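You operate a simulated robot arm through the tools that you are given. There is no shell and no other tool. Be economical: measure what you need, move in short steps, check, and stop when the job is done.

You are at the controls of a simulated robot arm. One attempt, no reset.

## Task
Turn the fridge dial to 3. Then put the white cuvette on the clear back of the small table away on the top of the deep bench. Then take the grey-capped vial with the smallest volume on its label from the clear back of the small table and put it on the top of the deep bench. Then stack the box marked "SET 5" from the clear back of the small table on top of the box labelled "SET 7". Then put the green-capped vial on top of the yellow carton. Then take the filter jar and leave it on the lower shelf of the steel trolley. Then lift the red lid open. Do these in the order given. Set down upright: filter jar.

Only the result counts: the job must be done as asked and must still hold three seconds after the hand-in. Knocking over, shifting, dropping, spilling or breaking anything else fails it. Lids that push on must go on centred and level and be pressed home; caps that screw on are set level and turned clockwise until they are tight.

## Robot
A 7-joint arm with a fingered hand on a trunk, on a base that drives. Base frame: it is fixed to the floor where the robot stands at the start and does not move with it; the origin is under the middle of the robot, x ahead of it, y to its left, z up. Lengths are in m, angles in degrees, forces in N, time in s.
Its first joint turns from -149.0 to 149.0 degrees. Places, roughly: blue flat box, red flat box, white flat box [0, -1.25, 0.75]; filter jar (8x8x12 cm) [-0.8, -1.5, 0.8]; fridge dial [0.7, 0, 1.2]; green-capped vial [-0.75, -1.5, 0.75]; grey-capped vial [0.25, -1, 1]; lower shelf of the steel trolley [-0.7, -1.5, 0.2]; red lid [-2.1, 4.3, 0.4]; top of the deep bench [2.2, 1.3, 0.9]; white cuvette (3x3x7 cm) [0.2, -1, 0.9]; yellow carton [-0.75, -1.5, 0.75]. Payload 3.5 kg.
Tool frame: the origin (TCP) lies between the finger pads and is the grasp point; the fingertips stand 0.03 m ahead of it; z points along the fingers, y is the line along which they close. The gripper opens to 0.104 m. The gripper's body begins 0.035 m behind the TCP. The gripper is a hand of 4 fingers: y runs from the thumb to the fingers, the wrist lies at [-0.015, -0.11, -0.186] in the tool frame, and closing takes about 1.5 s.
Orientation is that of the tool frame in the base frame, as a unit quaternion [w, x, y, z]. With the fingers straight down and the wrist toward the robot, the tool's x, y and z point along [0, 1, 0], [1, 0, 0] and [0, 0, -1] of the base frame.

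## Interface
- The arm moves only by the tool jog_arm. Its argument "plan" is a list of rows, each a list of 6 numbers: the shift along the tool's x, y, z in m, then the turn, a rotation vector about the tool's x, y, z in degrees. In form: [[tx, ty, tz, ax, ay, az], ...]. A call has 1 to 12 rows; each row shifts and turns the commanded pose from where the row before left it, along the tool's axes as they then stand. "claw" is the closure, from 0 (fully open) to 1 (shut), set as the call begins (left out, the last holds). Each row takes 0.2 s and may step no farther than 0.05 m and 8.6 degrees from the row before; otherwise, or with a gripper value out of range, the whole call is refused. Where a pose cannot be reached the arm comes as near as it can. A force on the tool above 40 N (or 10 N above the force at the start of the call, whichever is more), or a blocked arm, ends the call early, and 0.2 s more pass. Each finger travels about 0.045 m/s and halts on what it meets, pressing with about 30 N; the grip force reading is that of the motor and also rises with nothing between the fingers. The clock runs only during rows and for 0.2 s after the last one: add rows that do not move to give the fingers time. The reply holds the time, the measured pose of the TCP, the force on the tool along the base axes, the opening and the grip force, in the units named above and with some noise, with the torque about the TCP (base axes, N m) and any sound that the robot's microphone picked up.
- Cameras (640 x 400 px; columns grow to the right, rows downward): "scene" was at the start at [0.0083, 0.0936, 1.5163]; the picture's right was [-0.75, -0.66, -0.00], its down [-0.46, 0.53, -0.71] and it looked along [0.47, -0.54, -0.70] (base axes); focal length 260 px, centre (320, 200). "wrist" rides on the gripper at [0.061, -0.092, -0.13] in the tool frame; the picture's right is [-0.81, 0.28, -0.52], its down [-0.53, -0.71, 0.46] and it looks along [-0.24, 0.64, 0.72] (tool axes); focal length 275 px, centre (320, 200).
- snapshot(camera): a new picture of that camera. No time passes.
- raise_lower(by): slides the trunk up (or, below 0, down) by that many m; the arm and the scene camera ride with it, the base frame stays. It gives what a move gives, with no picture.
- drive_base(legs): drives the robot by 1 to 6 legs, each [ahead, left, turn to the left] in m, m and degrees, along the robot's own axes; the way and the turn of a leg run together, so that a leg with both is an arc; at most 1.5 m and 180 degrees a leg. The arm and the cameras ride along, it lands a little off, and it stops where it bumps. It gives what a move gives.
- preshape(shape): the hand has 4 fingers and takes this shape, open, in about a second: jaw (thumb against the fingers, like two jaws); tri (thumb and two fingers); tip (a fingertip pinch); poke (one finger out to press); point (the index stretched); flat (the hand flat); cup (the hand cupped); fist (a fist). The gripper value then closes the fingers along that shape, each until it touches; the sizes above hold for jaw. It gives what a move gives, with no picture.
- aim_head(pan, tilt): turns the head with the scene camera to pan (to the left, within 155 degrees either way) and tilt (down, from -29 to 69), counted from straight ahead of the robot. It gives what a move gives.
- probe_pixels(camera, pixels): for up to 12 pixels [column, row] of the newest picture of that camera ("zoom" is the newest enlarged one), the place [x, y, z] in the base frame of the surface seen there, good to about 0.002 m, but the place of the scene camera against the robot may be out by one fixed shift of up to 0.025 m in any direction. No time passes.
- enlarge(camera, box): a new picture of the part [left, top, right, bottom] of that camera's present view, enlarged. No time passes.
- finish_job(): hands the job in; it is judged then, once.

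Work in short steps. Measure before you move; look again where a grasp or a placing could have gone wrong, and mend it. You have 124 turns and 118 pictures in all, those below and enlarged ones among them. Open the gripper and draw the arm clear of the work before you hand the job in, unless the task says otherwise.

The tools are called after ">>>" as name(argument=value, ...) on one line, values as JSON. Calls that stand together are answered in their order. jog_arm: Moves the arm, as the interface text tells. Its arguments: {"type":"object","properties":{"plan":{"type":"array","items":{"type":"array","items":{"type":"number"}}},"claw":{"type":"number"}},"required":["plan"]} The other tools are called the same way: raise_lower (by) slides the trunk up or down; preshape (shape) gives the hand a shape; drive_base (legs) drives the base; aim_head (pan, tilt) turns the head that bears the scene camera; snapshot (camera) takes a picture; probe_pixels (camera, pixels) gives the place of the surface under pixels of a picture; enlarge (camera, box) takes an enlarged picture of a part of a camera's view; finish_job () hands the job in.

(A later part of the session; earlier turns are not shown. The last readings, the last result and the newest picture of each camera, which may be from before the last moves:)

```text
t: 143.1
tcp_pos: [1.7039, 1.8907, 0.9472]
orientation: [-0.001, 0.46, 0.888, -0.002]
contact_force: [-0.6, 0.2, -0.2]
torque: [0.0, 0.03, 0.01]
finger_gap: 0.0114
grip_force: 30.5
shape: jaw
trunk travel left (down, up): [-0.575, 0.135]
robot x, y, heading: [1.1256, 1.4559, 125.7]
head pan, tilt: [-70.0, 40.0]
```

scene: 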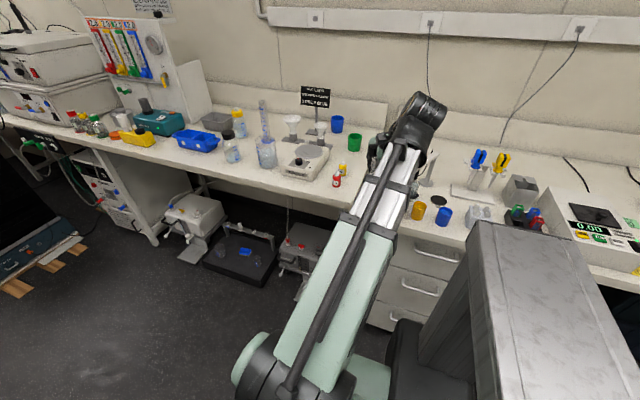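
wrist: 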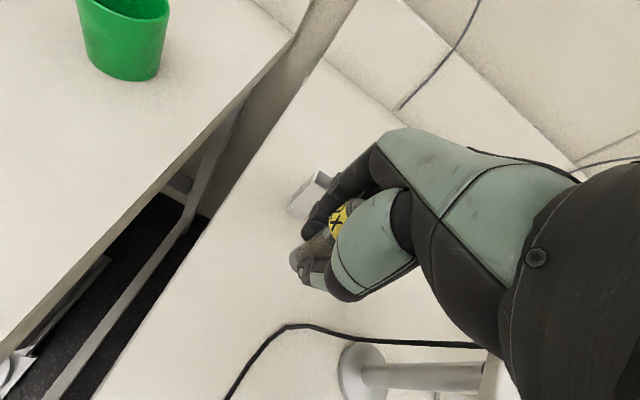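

>>> jog_arm(plan=[[0, 0, 0.002, 0, 0, 0], [0, 0, 0.001, 0, 0, 0], [0, 0, 0, 0, 0, 0]])

>>> jog_arm(plan=[[0, 0, 0, 0, 0, 0], [0, 0, 0, 0, 0, 0], [0, 0, 0, 0, 0, 0], [0, 0, 0, 0, 0, 0], [0, 0, -0.03, 0, 0, 0], [0, 0, -0.04, 0, 0, 0], [0, 0, -0.04, 0, 0, 0], [0, 0, -0.04, 0, 0, 0], [0, 0, -0.04, 0, 0, 0], [0, 0, -0.04, 0, 0, 0], [0, 0, -0.04, 0, 0, 0]], claw=0.6)

>>> jog_arm(plan=[[0, -0.04, 0, 0, 0, 0], [0, -0.04, 0, 0, 0, 0], [0, -0.04, 0, 0, 0, 0], [0, -0.04, 0.02, 0, 0, 0], [0, -0.03, 0.02, 0, 0, 0]])

>>> snapshot(camera="wrist")

```text
t: 143.9
tcp_pos: [1.7021, 1.8907, 0.9456]
orientation: [-0.001, 0.46, 0.888, -0.003]
contact_force: [0.8, 0.0, 0.5]
torque: [0.0, -0.01, -0.01]
finger_gap: 0.0117
grip_force: 30.1
shape: jaw
trunk travel left (down, up): [-0.575, 0.135]
robot x, y, heading: [1.1211, 1.4555, 125.8]
head pan, tilt: [-70.0, 40.0]
```

```text
t: 146.3
tcp_pos: [1.7049, 1.893, 1.217]
orientation: [0.0, 0.46, 0.888, -0.001]
contact_force: [0.4, 0.9, -0.2]
torque: [-0.01, -0.01, 0.01]
finger_gap: 0.0415
grip_force: 0.1
shape: jaw
trunk travel left (down, up): [-0.575, 0.135]
robot x, y, heading: [1.1222, 1.4538, 125.5]
head pan, tilt: [-70.0, 40.0]
```

```text
t: 147.5
tcp_pos: [1.5486, 1.7808, 1.1774]
orientation: [-0.001, 0.46, 0.888, -0.002]
contact_force: [-0.8, 0.3, -0.2]
torque: [0.02, 0.0, 0.0]
finger_gap: 0.0413
grip_force: 0.2
shape: jaw
trunk travel left (down, up): [-0.575, 0.135]
robot x, y, heading: [1.1255, 1.4542, 125.8]
head pan, tilt: [-70.0, 40.0]
```

```text
57 pictures are left
```

wrist: 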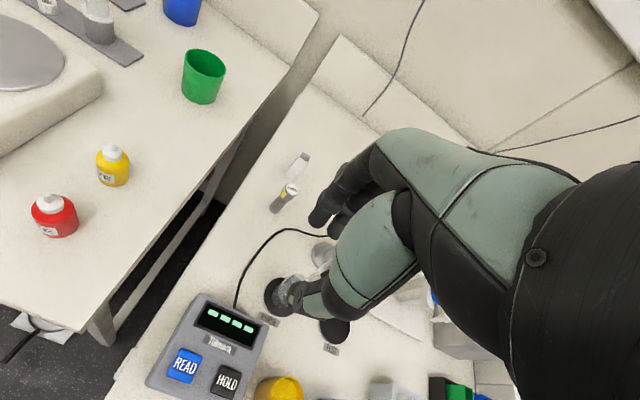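

Both items stand on the bench. Now back toward the small table for the SET boxes; I stop at the gap and study tubes and blue box.

>>> drive_base(legs=[[0, 0.2, 0], [-0.2, 0.43, 0], [0, 0, -125.5], [-0.41, -0.66, 0], [-0.15, -0.2, 0]])

>>> aim_head(pan=-115, tilt=35)

>>> enlarge(camera="scene", box=[120, 50, 440, 250])

```text
t: 162.0
tcp_pos: [0.1903, -0.4725, 1.1768]
orientation: [-0.002, 1.0, -0.003, 0.0]
contact_force: [-0.2, 0.6, -0.4]
torque: [0.0, 0.02, -0.02]
finger_gap: 0.0414
grip_force: 0.0
shape: jaw
trunk travel left (down, up): [-0.575, 0.135]
robot x, y, heading: [0.1718, 0.0622, 0.3]
head pan, tilt: [-70.0, 40.0]
```

```text
t: 163.1
tcp_pos: [0.1902, -0.4717, 1.1768]
orientation: [-0.003, 1.0, -0.002, 0.0]
contact_force: [-0.3, -0.5, 0.0]
torque: [0.02, 0.03, 0.0]
finger_gap: 0.0412
grip_force: 0.1
shape: jaw
trunk travel left (down, up): [-0.575, 0.135]
robot x, y, heading: [0.1707, 0.0614, 0.2]
head pan, tilt: [-115.0, 35.0]
```

```text
2.00 times, centred on (280, 150) of scene
```

zoom: 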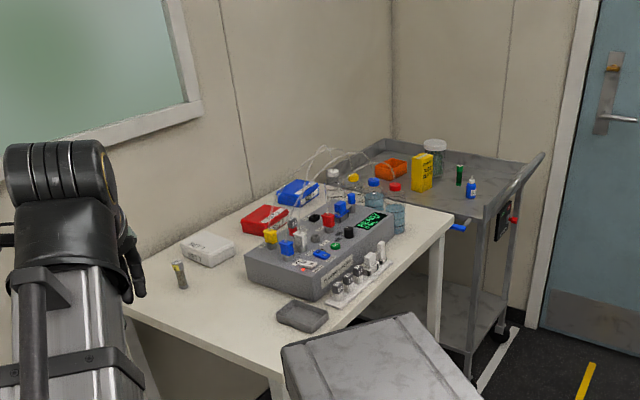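

Good view; I zoom on the tubes and the blue box and probe.

>>> enlarge(camera="scene", box=[230, 110, 342, 180])

>>> probe_pixels(camera="zoom", pixels=[[225, 218], [270, 175], [340, 205], [290, 250], [285, 268], [232, 236], [340, 100], [300, 130], [400, 90], [330, 118], [180, 265], [420, 170]])

```text
5.71 times, centred on (286, 145) of scene
```

zoom: 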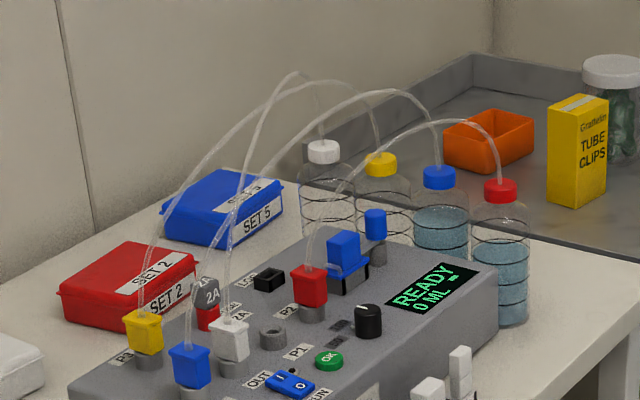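

```text
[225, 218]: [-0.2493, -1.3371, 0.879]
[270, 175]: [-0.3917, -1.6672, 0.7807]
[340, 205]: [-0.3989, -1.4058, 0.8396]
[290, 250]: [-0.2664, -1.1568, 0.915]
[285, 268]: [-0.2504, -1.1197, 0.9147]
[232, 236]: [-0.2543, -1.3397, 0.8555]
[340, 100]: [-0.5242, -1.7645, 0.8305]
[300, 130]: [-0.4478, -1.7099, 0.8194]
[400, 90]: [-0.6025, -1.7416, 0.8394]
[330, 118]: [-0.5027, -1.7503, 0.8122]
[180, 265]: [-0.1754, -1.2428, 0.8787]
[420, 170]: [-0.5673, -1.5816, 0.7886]
```

I probe connector and bottle-cap places to map where the tubes run in plan, and the box corners.

>>> probe_pixels(camera="zoom", pixels=[[145, 325], [188, 360], [230, 335], [308, 280], [322, 150], [380, 162], [438, 175], [500, 188], [222, 180], [172, 205], [240, 238], [278, 188]])

>>> probe_pixels(camera="zoom", pixels=[[130, 250], [65, 290], [130, 322], [192, 268], [342, 160], [347, 190], [210, 206], [218, 245], [238, 172], [325, 210], [295, 230], [160, 240]])

```text
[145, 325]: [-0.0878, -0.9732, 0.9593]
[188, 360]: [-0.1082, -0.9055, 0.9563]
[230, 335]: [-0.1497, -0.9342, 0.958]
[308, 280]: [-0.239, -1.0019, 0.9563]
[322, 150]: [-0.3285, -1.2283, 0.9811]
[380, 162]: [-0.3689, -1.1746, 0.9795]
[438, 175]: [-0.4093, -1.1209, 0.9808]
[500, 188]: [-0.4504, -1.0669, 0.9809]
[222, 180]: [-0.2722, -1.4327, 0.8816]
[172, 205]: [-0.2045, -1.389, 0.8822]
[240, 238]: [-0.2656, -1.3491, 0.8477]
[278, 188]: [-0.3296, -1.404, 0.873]
```

```text
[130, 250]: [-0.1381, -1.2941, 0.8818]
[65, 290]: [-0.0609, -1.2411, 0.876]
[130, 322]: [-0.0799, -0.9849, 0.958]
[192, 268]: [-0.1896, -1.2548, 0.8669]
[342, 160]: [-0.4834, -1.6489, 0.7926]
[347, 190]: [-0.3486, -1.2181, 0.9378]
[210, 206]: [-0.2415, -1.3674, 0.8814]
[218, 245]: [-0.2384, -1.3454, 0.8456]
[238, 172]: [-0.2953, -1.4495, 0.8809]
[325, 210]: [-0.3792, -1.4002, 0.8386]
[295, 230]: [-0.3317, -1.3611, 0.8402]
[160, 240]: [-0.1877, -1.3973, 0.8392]
```

I check my own arm's heights (shoulder, forearm, wrist joint) in the current view to judge clearance over the tubes, and my base size.

>>> snapshot(camera="scene")

>>> probe_pixels(camera="scene", pixels=[[150, 135], [150, 175], [145, 200], [135, 225], [145, 260], [145, 300], [150, 350], [185, 195], [200, 300], [230, 330], [260, 260], [140, 385]])

>>> aim_head(pan=20, tilt=69)

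>>> snapshot(camera="scene")

>>> probe_pixels(camera="scene", pixels=[[320, 380], [200, 350], [450, 350], [320, 300], [150, 300], [500, 300], [400, 300], [240, 300], [320, 250], [600, 380], [50, 380], [560, 330]])

```text
54 pictures are left
```

scene: 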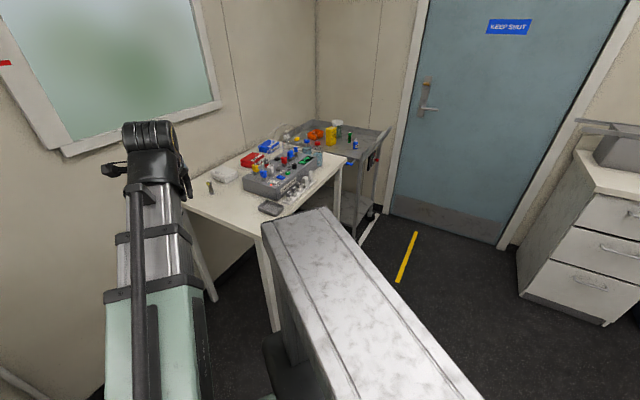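

```text
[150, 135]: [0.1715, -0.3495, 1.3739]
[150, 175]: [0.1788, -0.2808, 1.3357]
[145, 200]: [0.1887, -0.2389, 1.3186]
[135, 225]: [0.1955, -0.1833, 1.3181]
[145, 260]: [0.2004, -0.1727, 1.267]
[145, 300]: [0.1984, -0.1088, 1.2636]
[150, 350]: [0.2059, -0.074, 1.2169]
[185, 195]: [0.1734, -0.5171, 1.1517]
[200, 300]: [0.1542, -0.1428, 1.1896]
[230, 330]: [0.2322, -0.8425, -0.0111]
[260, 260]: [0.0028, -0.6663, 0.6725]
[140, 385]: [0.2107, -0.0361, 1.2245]
```

```text
t: 165.2
tcp_pos: [0.1912, -0.4725, 1.1776]
orientation: [-0.002, 1.0, -0.003, 0.0]
contact_force: [-0.1, -0.4, 0.0]
torque: [0.02, -0.03, -0.01]
finger_gap: 0.0416
grip_force: 0.0
shape: jaw
trunk travel left (down, up): [-0.575, 0.135]
robot x, y, heading: [0.1725, 0.061, 0.3]
head pan, tilt: [20.0, 68.8]
```

```text
53 pictures are left
```

scene: 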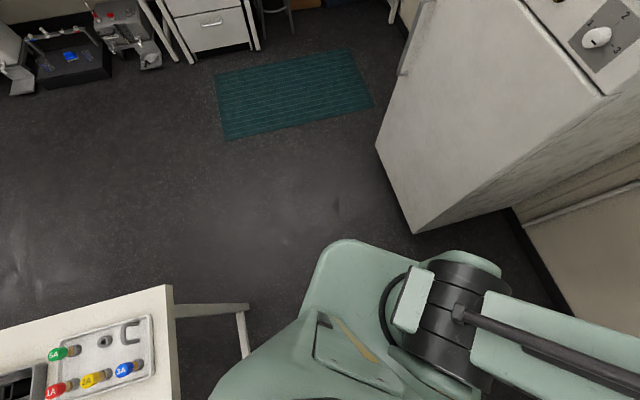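

```text
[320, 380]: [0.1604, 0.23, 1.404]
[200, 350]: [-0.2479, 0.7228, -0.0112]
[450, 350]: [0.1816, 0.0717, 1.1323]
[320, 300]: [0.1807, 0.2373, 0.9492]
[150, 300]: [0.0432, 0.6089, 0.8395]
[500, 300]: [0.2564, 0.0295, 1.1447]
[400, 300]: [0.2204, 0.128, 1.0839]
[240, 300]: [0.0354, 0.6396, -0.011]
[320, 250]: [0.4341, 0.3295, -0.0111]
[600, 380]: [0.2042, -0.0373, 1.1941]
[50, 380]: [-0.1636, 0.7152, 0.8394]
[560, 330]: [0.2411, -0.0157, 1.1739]
```

My base is only about ±0.23 m. The tubes lie in front of the line (-0.09,-0.97)→(-0.33,-1.23), so I take the blue box from the left along the wall: I turn to -53° and go into the gap between fridge and table.

>>> drive_base(legs=[[0, 0, -53.3]])

>>> aim_head(pan=-25, tilt=50)

>>> snapshot(camera="scene")

>>> jog_arm(plan=[[0.03, 0, -0.02, 0, 0, 0], [0.03, 0, -0.02, 0, 0, 0], [0.03, 0, -0.02, 0, 0, 0], [0.03, 0, 0, 0, 0, 0]], claw=0)

```text
t: 168.0
tcp_pos: [-0.2449, -0.2739, 1.1766]
orientation: [-0.002, 0.894, -0.449, 0.001]
contact_force: [-0.1, -0.3, 0.5]
torque: [-0.02, -0.01, 0.02]
finger_gap: 0.0417
grip_force: 0.1
shape: jaw
trunk travel left (down, up): [-0.575, 0.135]
robot x, y, heading: [0.1747, 0.0675, -52.8]
head pan, tilt: [20.0, 68.8]
```

```text
t: 169.1
tcp_pos: [-0.2449, -0.273, 1.1774]
orientation: [-0.003, 0.894, -0.448, 0.002]
contact_force: [0.0, 0.2, 1.1]
torque: [-0.02, 0.02, -0.01]
finger_gap: 0.0417
grip_force: 0.0
shape: jaw
trunk travel left (down, up): [-0.575, 0.135]
robot x, y, heading: [0.1729, 0.0656, -52.9]
head pan, tilt: [-25.0, 50.0]
```

```text
52 pictures are left
```

scene: 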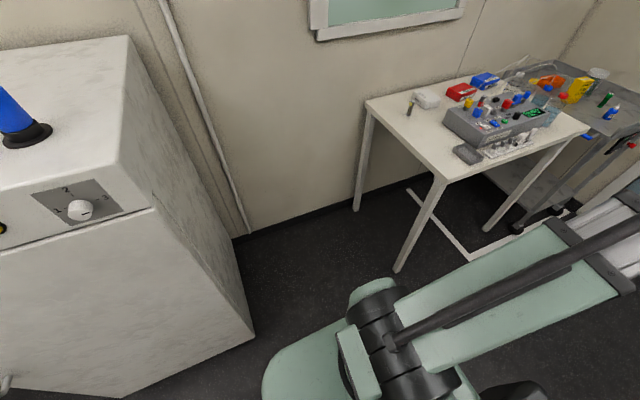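

```text
t: 170.1
tcp_pos: [-0.1722, -0.3698, 1.2374]
orientation: [-0.002, 0.894, -0.448, 0.001]
contact_force: [-0.7, 0.1, 0.0]
torque: [0.05, -0.04, -0.01]
finger_gap: 0.1037
grip_force: 0.1
shape: jaw
trunk travel left (down, up): [-0.575, 0.135]
robot x, y, heading: [0.1708, 0.0629, -52.8]
head pan, tilt: [-25.0, 50.0]
```

Dial still at 3. I drive into the gap in two stages.

>>> drive_base(legs=[[0.4, 0, 0], [0.15, -0.2, 0]])

>>> snapshot(camera="scene")

>>> snapshot(camera="wrist")

```text
t: 174.1
tcp_pos: [-0.0014, -0.9295, 1.2355]
orientation: [-0.003, 0.894, -0.449, 0.001]
contact_force: [0.4, -0.5, 0.1]
torque: [0.0, -0.01, 0.0]
finger_gap: 0.1037
grip_force: 0.1
shape: jaw
trunk travel left (down, up): [-0.575, 0.135]
robot x, y, heading: [0.3485, -0.498, -53.0]
head pan, tilt: [-25.0, 50.0]
```

```text
51 pictures are left
```

scene: 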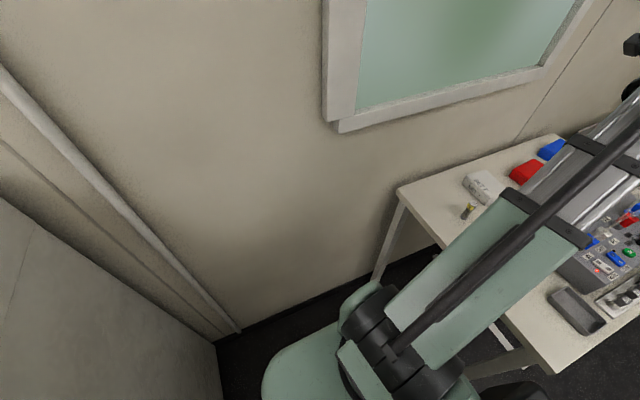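

```text
50 pictures are left
```

wrist: 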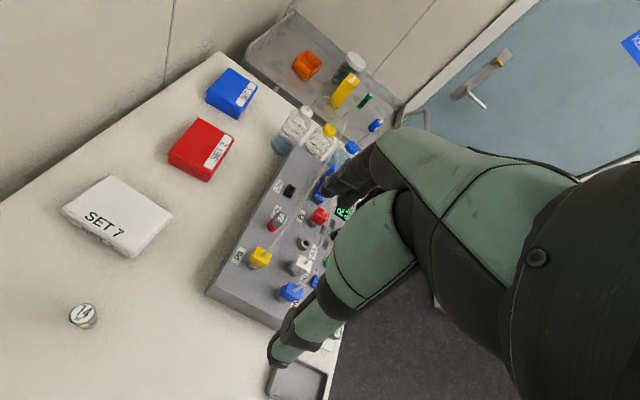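

Probe the blue and white boxes in this fine wrist view.

>>> enlarge(camera="wrist", box=[150, 50, 310, 150])

>>> probe_pixels(camera="wrist", pixels=[[227, 68], [207, 90], [238, 106], [256, 87], [206, 102], [237, 118], [108, 177], [62, 208], [128, 246], [171, 214], [126, 256], [230, 88]])

>>> drive_base(legs=[[0.14, -0.06, 0]])

```text
4.00 times, centred on (230, 100) of wrist
```

zoom: 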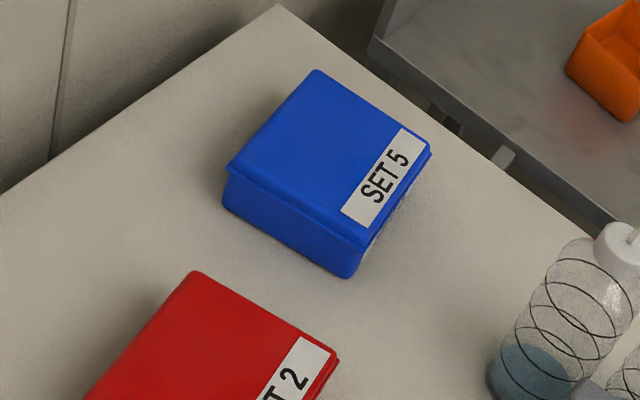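

```text
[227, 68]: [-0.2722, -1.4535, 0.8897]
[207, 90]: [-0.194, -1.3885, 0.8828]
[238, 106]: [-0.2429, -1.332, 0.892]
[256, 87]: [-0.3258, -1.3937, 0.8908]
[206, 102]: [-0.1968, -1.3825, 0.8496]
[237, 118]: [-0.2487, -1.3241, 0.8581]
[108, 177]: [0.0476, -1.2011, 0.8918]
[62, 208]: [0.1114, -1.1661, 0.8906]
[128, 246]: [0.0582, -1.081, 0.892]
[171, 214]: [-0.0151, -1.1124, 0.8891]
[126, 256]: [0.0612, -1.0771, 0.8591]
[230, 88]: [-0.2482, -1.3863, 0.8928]
```

```text
t: 175.4
tcp_pos: [0.0351, -1.0773, 1.2371]
orientation: [-0.002, 0.893, -0.45, 0.0]
contact_force: [-0.1, -0.4, 0.3]
torque: [-0.02, 0.02, 0.02]
finger_gap: 0.1036
grip_force: 0.1
shape: jaw
trunk travel left (down, up): [-0.575, 0.135]
robot x, y, heading: [0.3832, -0.6478, -52.9]
head pan, tilt: [-25.0, 50.0]
```

Blue box centre ≈(-0.259,-1.392), short side (0.075) along ~130°, so the wrist will sit toward the tubes. I look closely at the tube positions near the box.

>>> snapshot(camera="wrist")

>>> enlarge(camera="wrist", box=[230, 60, 390, 160])

```text
48 pictures are left
```

wrist: 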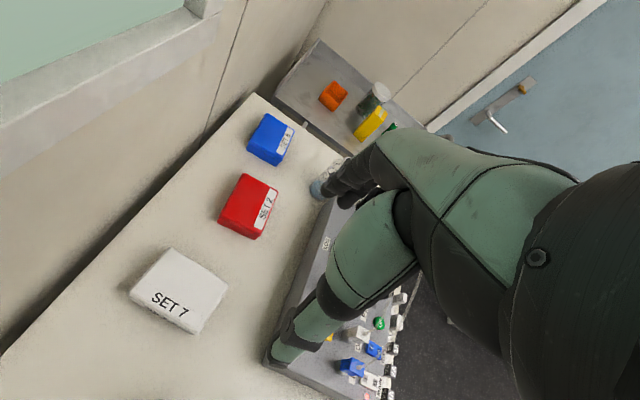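

```text
4.00 times, centred on (310, 110) of wrist
```

zoom: 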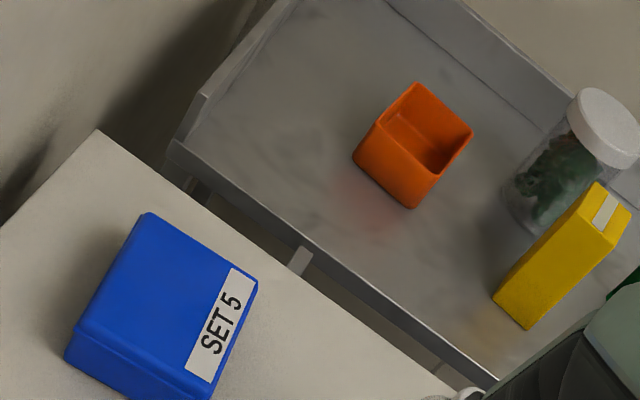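

I edge slightly closer (margins ≈5 cm), raise the trunk and yaw the hand to the box's short side.

>>> raise_lower(by=0.13)

>>> jog_arm(plan=[[0, 0, 0, 0, 0, -8.48], [0, 0, 0, 0, 0, -8.48], [0, 0, 0, 0, 0, -8.48], [0, 0, 0, 0, 0, -8.48], [0, 0, 0, 0, 0, -8.48], [0, 0, 0, 0, 0, -8.48], [0, 0, 0, 0, 0, -8.48], [0, 0, 0, 0, 0, -8.48], [0, 0, 0, 0, 0, -8.48], [0, 0, 0, 0, 0, -8.48], [0, 0, 0, 0, 0, -8.48]])

>>> drive_base(legs=[[0.05, -0.04, 0]])

>>> snapshot(camera="wrist")

```text
t: 177.0
tcp_pos: [0.0353, -1.0776, 1.3676]
orientation: [-0.002, 0.893, -0.45, 0.001]
contact_force: [-0.1, -0.4, -0.1]
torque: [0.0, 0.01, 0.02]
finger_gap: 0.1037
grip_force: 0.0
shape: jaw
trunk travel left (down, up): [-0.705, 0.005]
robot x, y, heading: [0.381, -0.6463, -52.8]
head pan, tilt: [-25.0, 50.0]
```

```text
t: 179.2
tcp_pos: [0.0356, -1.0791, 1.3671]
orientation: [-0.001, 0.976, 0.219, 0.004]
contact_force: [-50.3, -8.9, 30.7]
torque: [4.94, -7.35, 5.93]
finger_gap: 0.1035
grip_force: 0.1
shape: jaw
trunk travel left (down, up): [-0.705, 0.005]
robot x, y, heading: [0.3839, -0.6473, -52.9]
head pan, tilt: [-25.0, 50.0]
stopped in row 10: the force on the tool passed its limit at 160 N (the readings are from after the stop); the commanded pose is now the measured one
```

```text
t: 180.1
tcp_pos: [0.0326, -1.144, 1.3682]
orientation: [0.0, 0.976, 0.218, 0.004]
contact_force: [-30.5, -23.3, 25.0]
torque: [6.12, -4.65, 3.27]
finger_gap: 0.1037
grip_force: 0.1
shape: jaw
trunk travel left (down, up): [-0.705, 0.005]
robot x, y, heading: [0.3813, -0.71, -52.9]
head pan, tilt: [-25.0, 50.0]
```

```text
46 pictures are left
```

wrist: 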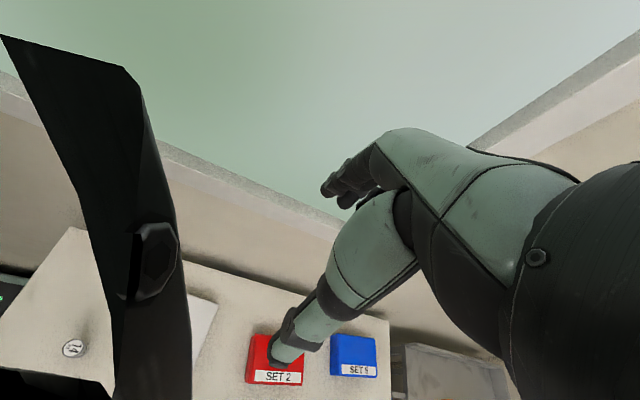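

Self-contact of hand and forearm again (too close in). I creep outward along tool -x.

>>> jog_arm(plan=[[-0.008, 0.001, 0, 0, 0, 0], [-0.01, 0.002, 0, 0, 0, 0], [-0.015, 0.003, 0, 0, 0, 0], [-0.02, 0.004, 0, 0, 0, 0], [-0.03, 0.006, 0, 0, 0, 0], [-0.035, 0.006, 0, 0, 0, 0], [-0.035, 0.006, 0, 0, 0, 0], [-0.035, 0.006, 0, 0, 0, 0]])

>>> snapshot(camera="wrist")

```text
t: 180.6
tcp_pos: [0.0272, -1.1466, 1.3662]
orientation: [-0.001, 0.976, 0.218, 0.007]
contact_force: [-32.2, -14.9, 17.7]
torque: [4.1, -4.85, 3.72]
finger_gap: 0.1039
grip_force: 0.0
shape: jaw
trunk travel left (down, up): [-0.705, 0.005]
robot x, y, heading: [0.3818, -0.705, -52.7]
head pan, tilt: [-25.0, 50.0]
stopped in row 2: the force on the tool passed its limit at 57 N (the readings are from after the stop); the commanded pose is now the measured one
```

```text
45 pictures are left
```

wrist: 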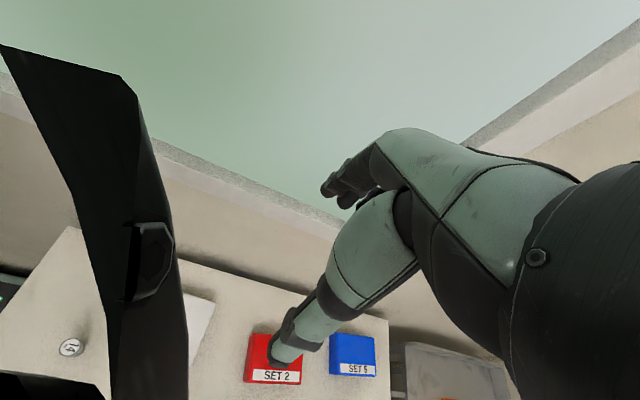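

Relieve by rotating back a little while creeping outward.

>>> jog_arm(plan=[[-0.004, 0, 0, 0, 0, 2], [-0.006, 0, 0, 0, 0, 3], [-0.01, 0, 0, 0, 0, 5], [-0.015, 0.003, 0, 0, 0, 4], [-0.02, 0.004, 0, 0, 0, 0], [-0.03, 0.006, 0, 0, 0, 0], [-0.035, 0.006, 0, 0, 0, 0], [-0.035, 0.006, 0, 0, 0, 0], [-0.035, 0.006, 0, 0, 0, 0]])

```text
t: 182.6
tcp_pos: [-0.1522, -1.2195, 1.3655]
orientation: [-0.001, 0.995, 0.097, 0.006]
contact_force: [0.0, 0.4, -0.3]
torque: [-0.02, -0.06, 0.02]
finger_gap: 0.1036
grip_force: 0.1
shape: jaw
trunk travel left (down, up): [-0.705, 0.005]
robot x, y, heading: [0.3804, -0.7111, -52.9]
head pan, tilt: [-25.0, 50.0]
```

Free. Translate above the blue box, descending slightly, then finish the yaw.

>>> jog_arm(plan=[[-0.0268, 0.031, 0.02, 0, 0, 0], [-0.0268, 0.031, 0.02, 0, 0, 0], [-0.0268, 0.031, 0.02, 0, 0, 0], [-0.0268, 0.031, 0.02, 0, 0, 0], [-0.0268, 0.031, 0.02, 0, 0, 0], [0, 0, 0, 0, 0, -7.2], [0, 0, 0, 0, 0, -7.2], [0, 0, 0, 0, 0, -7.2], [0, 0, 0, 0, 0, -7.1]])

>>> snapshot(camera="wrist")

```text
t: 184.6
tcp_pos: [-0.1778, -1.3403, 1.2392]
orientation: [0.001, 0.94, 0.342, 0.005]
contact_force: [0.0, -0.5, 0.8]
torque: [0.0, -0.03, -0.02]
finger_gap: 0.1039
grip_force: 0.1
shape: jaw
out of reach, approached as far as the arm can: row 4, 5, 6, 7, 8, 9
trunk travel left (down, up): [-0.705, 0.005]
robot x, y, heading: [0.3802, -0.7104, -52.9]
head pan, tilt: [-25.0, 50.0]
```

```text
44 pictures are left
```

wrist: 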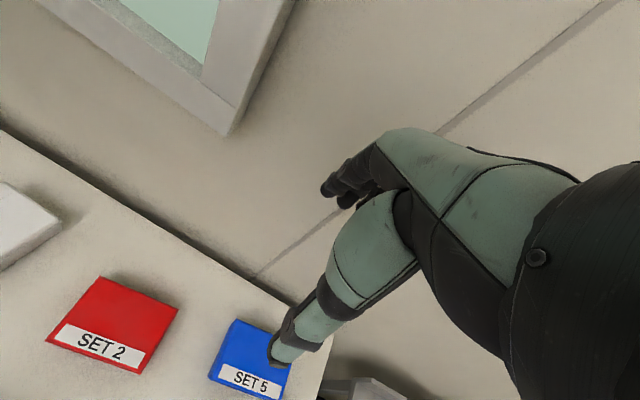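

Out of reach by ~10 cm with an upright hand. Tilting the hand 30° about its closing axis brings the wrist back toward me while the pads stay parallel to the box faces.

>>> jog_arm(plan=[[0, 0, 0, 0, -7.5, 0], [0, 0, 0, 0, -7.5, 0], [0, 0, 0, 0, -7.5, 0], [0, 0, 0, 0, -7.5, 0]])

```text
t: 185.6
tcp_pos: [-0.1781, -1.3385, 1.2405]
orientation: [0.09, 0.91, 0.329, -0.238]
contact_force: [0.8, 1.1, -0.8]
torque: [0.02, 0.01, 0.0]
finger_gap: 0.1035
grip_force: 0.0
shape: jaw
trunk travel left (down, up): [-0.705, 0.005]
robot x, y, heading: [0.3809, -0.7083, -53.1]
head pan, tilt: [-25.0, 50.0]
```

I tilt 10° more, edge 2–3 cm closer and lower the trunk for reach.

>>> jog_arm(plan=[[0, 0, 0, 0, -5, 0], [0, 0, 0, 0, -5, 0]])

>>> drive_base(legs=[[0.025, -0.02, 0]])

>>> raise_lower(by=-0.17)

>>> snapshot(camera="wrist")

```text
t: 186.2
tcp_pos: [-0.1772, -1.3386, 1.239]
orientation: [0.117, 0.885, 0.319, -0.317]
contact_force: [-0.2, -0.2, 0.0]
torque: [0.0, 0.02, 0.02]
finger_gap: 0.1036
grip_force: 0.0
shape: jaw
trunk travel left (down, up): [-0.705, 0.005]
robot x, y, heading: [0.3798, -0.7118, -53.1]
head pan, tilt: [-25.0, 50.0]
```

```text
t: 187.1
tcp_pos: [-0.1768, -1.3637, 1.238]
orientation: [0.118, 0.885, 0.322, -0.316]
contact_force: [-0.4, 0.6, 0.2]
torque: [-0.03, -0.01, 0.0]
finger_gap: 0.1038
grip_force: 0.2
shape: jaw
trunk travel left (down, up): [-0.705, 0.005]
robot x, y, heading: [0.3806, -0.731, -52.9]
head pan, tilt: [-25.0, 50.0]
stopped in leg 1: the robot was blocked; the commanded pose is now the measured one
```

```text
t: 189.1
tcp_pos: [-0.175, -1.3648, 1.0693]
orientation: [0.118, 0.885, 0.321, -0.316]
contact_force: [0.3, 0.3, -0.5]
torque: [-0.03, 0.02, -0.02]
finger_gap: 0.1037
grip_force: 0.1
shape: jaw
trunk travel left (down, up): [-0.535, 0.175]
robot x, y, heading: [0.3823, -0.7323, -53.2]
head pan, tilt: [-25.0, 50.0]
```

```text
43 pictures are left
```

wrist: 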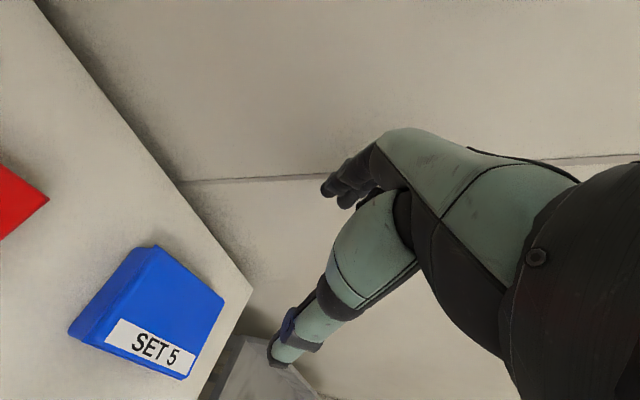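

The base was blocked; I check by re-probing whether the table moved, and measure the box anew.

>>> probe_pixels(camera="wrist", pixels=[[154, 249], [222, 299], [181, 374], [107, 340], [165, 310], [72, 332], [250, 292], [70, 322], [130, 255]])

>>> aim_head(pan=-40, tilt=69)

>>> snapshot(camera="scene")

```text
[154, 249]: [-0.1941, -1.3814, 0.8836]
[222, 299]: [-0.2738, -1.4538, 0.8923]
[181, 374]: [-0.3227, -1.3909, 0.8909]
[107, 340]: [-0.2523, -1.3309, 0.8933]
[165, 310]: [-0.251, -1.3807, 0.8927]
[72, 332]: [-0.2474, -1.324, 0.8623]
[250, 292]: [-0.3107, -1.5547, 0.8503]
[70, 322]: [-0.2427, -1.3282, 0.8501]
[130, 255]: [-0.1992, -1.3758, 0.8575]
```

```text
t: 189.9
tcp_pos: [-0.1771, -1.3655, 1.0681]
orientation: [0.117, 0.885, 0.322, -0.316]
contact_force: [0.5, -1.0, 0.1]
torque: [-0.03, 0.01, -0.01]
finger_gap: 0.1038
grip_force: 0.1
shape: jaw
trunk travel left (down, up): [-0.535, 0.175]
robot x, y, heading: [0.3816, -0.7333, -52.9]
head pan, tilt: [-40.0, 68.8]
```

```text
42 pictures are left
```

scene: 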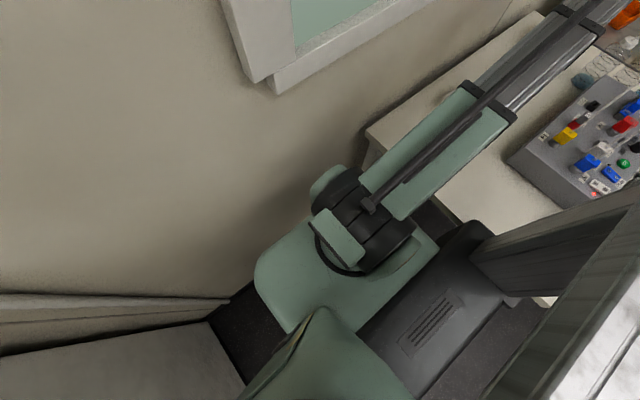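

Only the wall was touched; box and table are unmoved. I move over the box and part-way down.

>>> jog_arm(plan=[[-0.026, -0.0155, 0.021, 0, 0, 0], [-0.026, -0.0155, 0.021, 0, 0, 0], [0.0229, 0, 0.0279, 0, 0, 0], [0.0229, 0, 0.0279, 0, 0, 0], [0.0229, 0, 0.0279, 0, 0, 0]])

>>> snapshot(camera="wrist")

>>> enlarge(camera="scene", box=[480, 0, 640, 100])

```text
t: 191.1
tcp_pos: [-0.248, -1.3849, 0.9611]
orientation: [0.117, 0.884, 0.323, -0.316]
contact_force: [0.3, 1.4, -0.8]
torque: [-0.02, 0.0, 0.01]
finger_gap: 0.1037
grip_force: 0.1
shape: jaw
trunk travel left (down, up): [-0.535, 0.175]
robot x, y, heading: [0.3814, -0.7374, -52.7]
head pan, tilt: [-40.0, 68.8]
```

```text
41 pictures are left
```

wrist: 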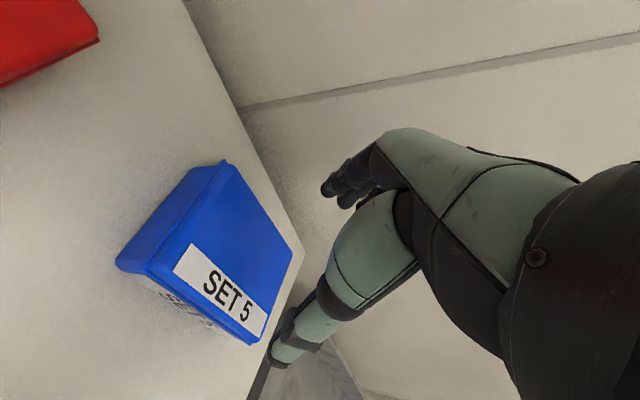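

```text
4.00 times, centred on (560, 50) of scene
```

zoom: 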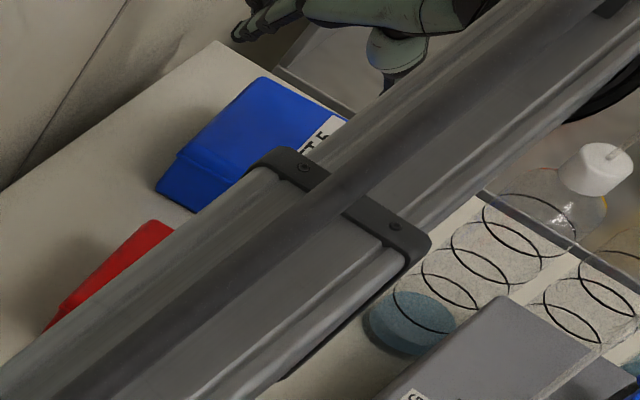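

Box will come between finger and thumb as I go straight down; continue 73 mm in small rows.

>>> jog_arm(plan=[[0.0155, 0, 0.0188, 0, 0, 0], [0.0155, 0, 0.0188, 0, 0, 0], [0.0145, 0, 0.0178, 0, 0, 0]])

>>> snapshot(camera="wrist")

```text
t: 191.9
tcp_pos: [-0.2469, -1.3839, 0.8912]
orientation: [0.117, 0.885, 0.321, -0.317]
contact_force: [-1.0, 2.8, 8.0]
torque: [0.28, 0.25, -0.04]
finger_gap: 0.1041
grip_force: 0.1
shape: jaw
trunk travel left (down, up): [-0.535, 0.175]
robot x, y, heading: [0.3836, -0.7381, -53.3]
head pan, tilt: [-40.0, 68.8]
```

```text
39 pictures are left
```

wrist: 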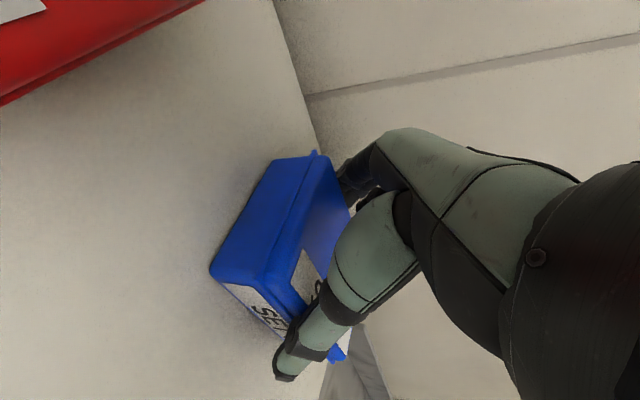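

A light 8 N touch on top; I rise 3 mm and close.

>>> jog_arm(plan=[[-0.0019, 0, -0.0023, 0, 0, 0], [0, 0, 0, 0, 0, 0]])

>>> jog_arm(plan=[[0, 0, 0, 0, 0, 0], [0, 0, 0, 0, 0, 0], [0, 0, 0, 0, 0, 0], [0, 0, 0, 0, 0, 0], [0, 0, 0, 0, 0, 0]], claw=1)

>>> snapshot(camera="wrist")

```text
t: 192.5
tcp_pos: [-0.2473, -1.3855, 0.8922]
orientation: [0.117, 0.885, 0.321, -0.316]
contact_force: [-1.0, 1.2, 3.0]
torque: [0.08, 0.08, 0.02]
finger_gap: 0.1039
grip_force: 0.0
shape: jaw
trunk travel left (down, up): [-0.535, 0.175]
robot x, y, heading: [0.3836, -0.7325, -53.0]
head pan, tilt: [-40.0, 68.8]
```

```text
t: 193.7
tcp_pos: [-0.2472, -1.3846, 0.8934]
orientation: [0.117, 0.885, 0.321, -0.317]
contact_force: [-0.8, 1.2, 6.0]
torque: [-0.04, 0.06, 0.06]
finger_gap: 0.0822
grip_force: 30.3
shape: jaw
trunk travel left (down, up): [-0.535, 0.175]
robot x, y, heading: [0.3839, -0.734, -53.1]
head pan, tilt: [-40.0, 68.8]
```

```text
38 pictures are left
```

wrist: 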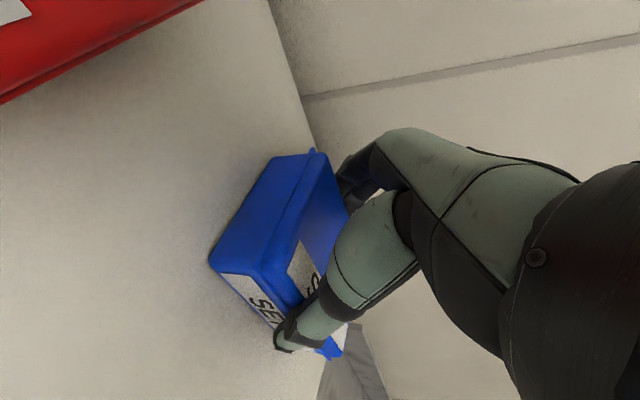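

Gripped (gap 82 mm). Lift straight up with the trunk.

>>> raise_lower(by=0.17)

>>> snapshot(camera="wrist")

```text
t: 195.6
tcp_pos: [-0.2462, -1.3857, 1.062]
orientation: [0.118, 0.885, 0.321, -0.316]
contact_force: [0.1, 0.1, -2.9]
torque: [0.03, 0.0, -0.02]
finger_gap: 0.0822
grip_force: 30.2
shape: jaw
trunk travel left (down, up): [-0.705, 0.005]
robot x, y, heading: [0.383, -0.7327, -53.0]
head pan, tilt: [-40.0, 68.8]
```

```text
37 pictures are left
```

wrist: 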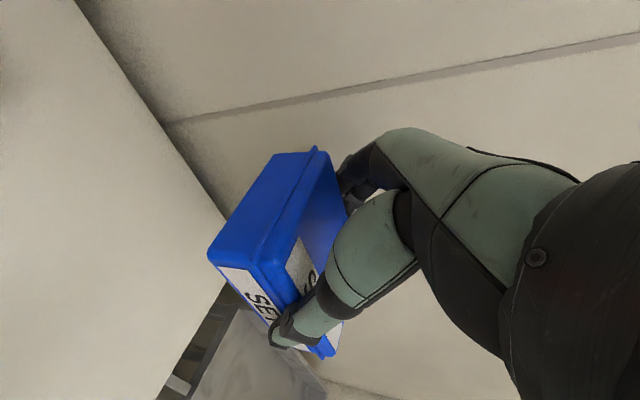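

Box held level. I slide it parallel to the table edge (clear of tubes), then finish by driving left.

>>> jog_arm(plan=[[0.03, 0.0003, -0.0247, 0, 0, 0], [0.03, 0.0003, -0.0247, 0, 0, 0], [0.03, 0.0003, -0.0247, 0, 0, 0], [0.03, 0.0003, -0.0247, 0, 0, 0], [0.03, 0.0003, -0.0247, 0, 0, 0]])

>>> drive_base(legs=[[-0.02, 0.2, 0]])

>>> snapshot(camera="wrist")

```text
t: 196.8
tcp_pos: [-0.0961, -1.2615, 1.0629]
orientation: [0.118, 0.885, 0.321, -0.316]
contact_force: [0.1, -0.1, -3.3]
torque: [0.04, 0.03, -0.03]
finger_gap: 0.0824
grip_force: 30.0
shape: jaw
trunk travel left (down, up): [-0.705, 0.005]
robot x, y, heading: [0.376, -0.7284, -52.9]
head pan, tilt: [-40.0, 68.8]
```

```text
t: 198.4
tcp_pos: [0.0519, -1.1236, 1.0626]
orientation: [0.118, 0.885, 0.321, -0.317]
contact_force: [-0.4, 0.0, -1.9]
torque: [0.01, -0.06, -0.02]
finger_gap: 0.0825
grip_force: 30.7
shape: jaw
trunk travel left (down, up): [-0.705, 0.005]
robot x, y, heading: [0.5273, -0.596, -52.9]
head pan, tilt: [-40.0, 68.8]
```

```text
36 pictures are left
```

wrist: 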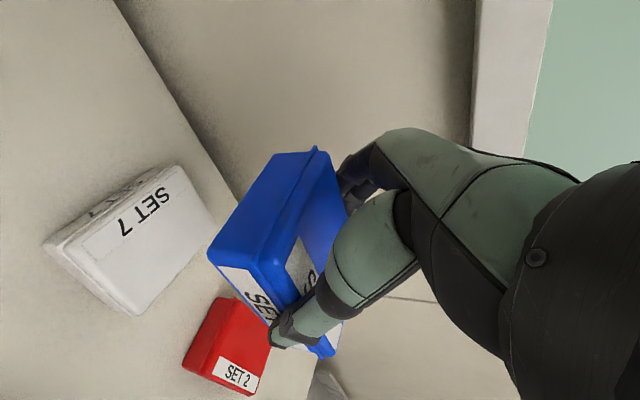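

I probe the white box and the held box from here.

>>> probe_pixels(camera="wrist", pixels=[[176, 168], [211, 222], [136, 311], [50, 242], [130, 240], [311, 152], [270, 158], [211, 252], [263, 267], [290, 200], [215, 265], [322, 354]])

```text
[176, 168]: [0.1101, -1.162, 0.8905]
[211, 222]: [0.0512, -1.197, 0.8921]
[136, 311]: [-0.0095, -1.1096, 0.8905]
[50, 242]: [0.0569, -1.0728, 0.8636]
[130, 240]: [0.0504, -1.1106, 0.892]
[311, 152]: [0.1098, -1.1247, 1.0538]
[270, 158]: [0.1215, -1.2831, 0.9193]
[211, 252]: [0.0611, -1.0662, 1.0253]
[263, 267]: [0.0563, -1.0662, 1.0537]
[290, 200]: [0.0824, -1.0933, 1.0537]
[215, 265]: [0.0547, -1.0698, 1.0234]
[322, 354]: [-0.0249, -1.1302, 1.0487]
```

White centre (0.052,-1.136); held box centre (0.043,-1.129), bottom ≈ TCP-0.051. I correct laterally and lower with the trunk.

>>> jog_arm(plan=[[0.0018, 0.0117, -0.0015, 0, 0, 0], [0, 0, 0, 0, 0, 0]])

>>> raise_lower(by=-0.1)

>>> snapshot(camera="wrist")

```text
t: 199.0
tcp_pos: [0.0615, -1.13, 1.063]
orientation: [0.118, 0.885, 0.321, -0.316]
contact_force: [0.0, 1.1, -2.4]
torque: [0.03, -0.07, -0.01]
finger_gap: 0.0823
grip_force: 29.3
shape: jaw
trunk travel left (down, up): [-0.705, 0.005]
robot x, y, heading: [0.5294, -0.5945, -53.0]
head pan, tilt: [-40.0, 68.8]
```

```text
t: 200.3
tcp_pos: [0.0617, -1.1303, 0.9622]
orientation: [0.118, 0.885, 0.321, -0.316]
contact_force: [0.1, -0.4, -2.4]
torque: [0.0, -0.02, -0.02]
finger_gap: 0.0826
grip_force: 29.8
shape: jaw
trunk travel left (down, up): [-0.605, 0.105]
robot x, y, heading: [0.5273, -0.5955, -53.0]
head pan, tilt: [-40.0, 68.8]
```

```text
35 pictures are left
```

wrist: 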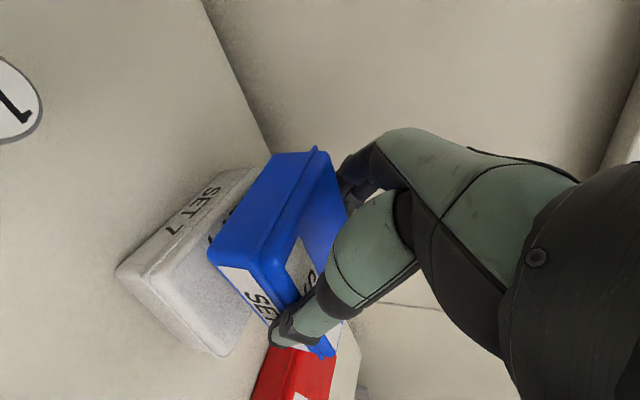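

Alignment looks right. Final lowering in small rows until contact shows.

>>> jog_arm(plan=[[0.0038, 0, 0.0046, 0, 0, 0], [0.0038, 0, 0.0046, 0, 0, 0], [0.0019, 0, 0.0023, 0, 0, 0], [0, 0, 0, 0, 0, 0]])

```text
t: 201.3
tcp_pos: [0.0615, -1.1312, 0.9474]
orientation: [0.117, 0.885, 0.321, -0.316]
contact_force: [-0.8, 0.2, -2.0]
torque: [-0.01, 0.0, -0.01]
finger_gap: 0.0821
grip_force: 30.3
shape: jaw
trunk travel left (down, up): [-0.605, 0.105]
robot x, y, heading: [0.532, -0.5991, -52.6]
head pan, tilt: [-40.0, 68.8]
```

>>> jog_arm(plan=[[0.0013, 0, 0.0015, 0, 0, 0], [0.0013, 0, 0.0015, 0, 0, 0], [0, 0, 0, 0, 0, 0]])

>>> snapshot(camera="wrist")

```text
t: 202.1
tcp_pos: [0.0623, -1.1306, 0.9433]
orientation: [0.117, 0.885, 0.321, -0.316]
contact_force: [-0.1, 0.9, -1.7]
torque: [0.03, -0.06, 0.03]
finger_gap: 0.0821
grip_force: 29.7
shape: jaw
trunk travel left (down, up): [-0.605, 0.105]
robot x, y, heading: [0.5271, -0.5969, -52.9]
head pan, tilt: [-40.0, 68.8]
```

```text
34 pictures are left
```

wrist: 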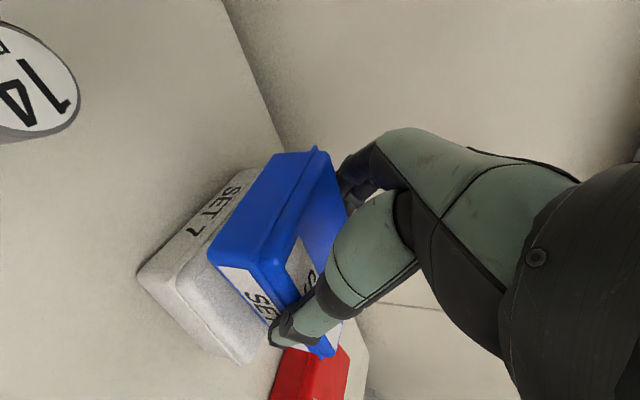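

Nearly touching; lower 2–3 mm more watching the force.

>>> jog_arm(plan=[[0.0009, 0, 0.0011, 0, 0, 0], [0.0009, 0, 0.0011, 0, 0, 0], [0, 0, 0, 0, 0, 0]])

```text
t: 202.9
tcp_pos: [0.0616, -1.131, 0.9407]
orientation: [0.118, 0.885, 0.321, -0.316]
contact_force: [0.3, 0.3, -2.1]
torque: [0.01, -0.03, -0.02]
finger_gap: 0.0822
grip_force: 30.3
shape: jaw
trunk travel left (down, up): [-0.605, 0.105]
robot x, y, heading: [0.5295, -0.5972, -52.8]
head pan, tilt: [-40.0, 68.8]
```

>>> jog_arm(plan=[[0.0009, 0, 0.0011, 0, 0, 0], [0.0009, 0, 0.0011, 0, 0, 0], [0, 0, 0, 0, 0, 0]])

```text
t: 203.7
tcp_pos: [0.0615, -1.1301, 0.9372]
orientation: [0.118, 0.885, 0.321, -0.316]
contact_force: [1.2, -0.1, 0.5]
torque: [0.01, 0.13, -0.02]
finger_gap: 0.0825
grip_force: 30.1
shape: jaw
trunk travel left (down, up): [-0.605, 0.105]
robot x, y, heading: [0.5324, -0.5946, -53.1]
head pan, tilt: [-40.0, 68.8]
```

Contact (weight taken). Press 1 mm more, open, and rise straight up with the trunk.

>>> jog_arm(plan=[[0.0006, 0, 0.0008, 0, 0, 0], [0, 0, 0, 0, 0, 0]])

>>> jog_arm(plan=[[0, 0, 0, 0, 0, 0], [0, 0, 0, 0, 0, 0], [0, 0, 0, 0, 0, 0], [0, 0, 0, 0, 0, 0], [0, 0, 0, 0, 0, 0]], claw=0)

>>> raise_lower(by=0.1)

>>> snapshot(camera="wrist")

```text
t: 204.3
tcp_pos: [0.062, -1.1305, 0.9368]
orientation: [0.117, 0.885, 0.322, -0.315]
contact_force: [1.3, 0.8, 2.1]
torque: [0.06, 0.22, -0.04]
finger_gap: 0.0826
grip_force: 30.3
shape: jaw
trunk travel left (down, up): [-0.605, 0.105]
robot x, y, heading: [0.5304, -0.5946, -53.1]
head pan, tilt: [-40.0, 68.8]
```

```text
t: 205.5
tcp_pos: [0.0626, -1.1308, 0.9368]
orientation: [0.117, 0.885, 0.321, -0.316]
contact_force: [0.9, 0.0, 1.1]
torque: [-0.02, -0.03, 0.02]
finger_gap: 0.1037
grip_force: 0.1
shape: jaw
trunk travel left (down, up): [-0.605, 0.105]
robot x, y, heading: [0.5309, -0.5957, -53.0]
head pan, tilt: [-40.0, 68.8]
```

```text
t: 206.9
tcp_pos: [0.0624, -1.1306, 1.0363]
orientation: [0.118, 0.885, 0.322, -0.316]
contact_force: [0.1, 0.7, 0.2]
torque: [-0.01, 0.02, 0.02]
finger_gap: 0.1038
grip_force: 0.0
shape: jaw
trunk travel left (down, up): [-0.705, 0.005]
robot x, y, heading: [0.5275, -0.5959, -52.9]
head pan, tilt: [-40.0, 68.8]
```

```text
33 pictures are left
```

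wrist: 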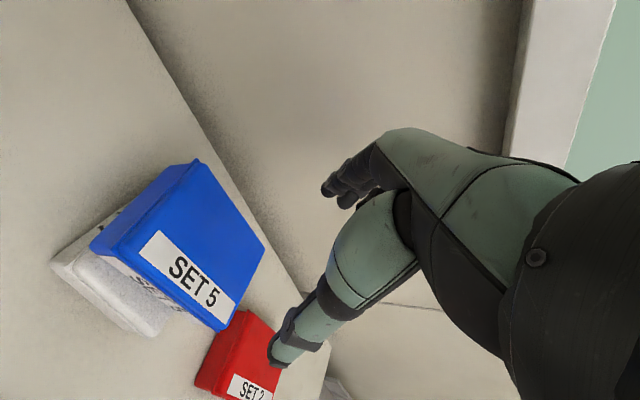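

SET 5 rests on SET 7. I untilt the hand, back out of the gap, return to heading 0 and drive toward the trolley side.

>>> jog_arm(plan=[[0, 0, -0.04, 0, 0, 0], [0, 0, -0.03, 0, 8, 0], [0, 0, -0.03, 0, 8, 0], [0, 0, -0.02, 0, 8, 0], [0, 0, -0.02, 0, 8, 0], [0, 0, 0, 0, 7, 0]])

>>> drive_base(legs=[[-0.5, 0, 0], [0, 0, 53], [-0.3, 0.1, 0], [-0.5, -0.15, 0]])

>>> aim_head(pan=-105, tilt=45)

>>> snapshot(camera="scene")

```text
t: 208.3
tcp_pos: [0.118, -1.0833, 1.1546]
orientation: [0.004, 0.94, 0.342, -0.001]
contact_force: [0.5, -0.7, -0.4]
torque: [0.03, 0.0, -0.03]
finger_gap: 0.1037
grip_force: 0.2
shape: jaw
trunk travel left (down, up): [-0.705, 0.005]
robot x, y, heading: [0.5279, -0.5975, -52.7]
head pan, tilt: [-40.0, 68.8]
```

```text
t: 217.9
tcp_pos: [-0.4325, -0.8668, 1.1532]
orientation: [0.005, 0.691, 0.723, -0.001]
contact_force: [0.6, 0.8, -0.1]
torque: [-0.01, 0.02, 0.03]
finger_gap: 0.104
grip_force: 0.0
shape: jaw
trunk travel left (down, up): [-0.705, 0.005]
robot x, y, heading: [-0.5667, -0.2428, -0.1]
head pan, tilt: [-40.0, 68.8]
```

```text
t: 219.3
tcp_pos: [-0.4327, -0.8668, 1.154]
orientation: [0.004, 0.69, 0.724, 0.0]
contact_force: [-0.1, 0.5, 0.4]
torque: [0.01, 0.0, -0.02]
finger_gap: 0.1036
grip_force: 0.0
shape: jaw
trunk travel left (down, up): [-0.705, 0.005]
robot x, y, heading: [-0.5693, -0.2467, -0.2]
head pan, tilt: [-105.0, 45.0]
```

```text
32 pictures are left
```

scene: 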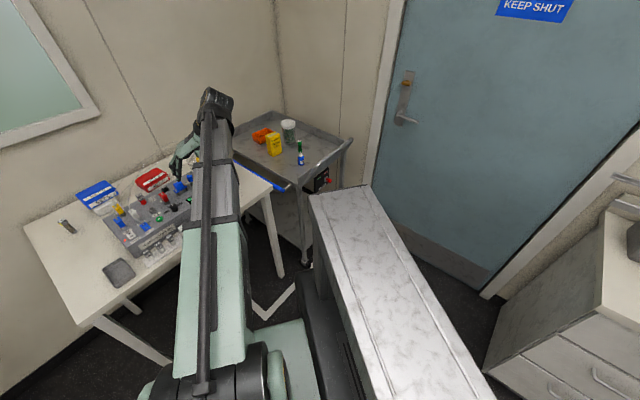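

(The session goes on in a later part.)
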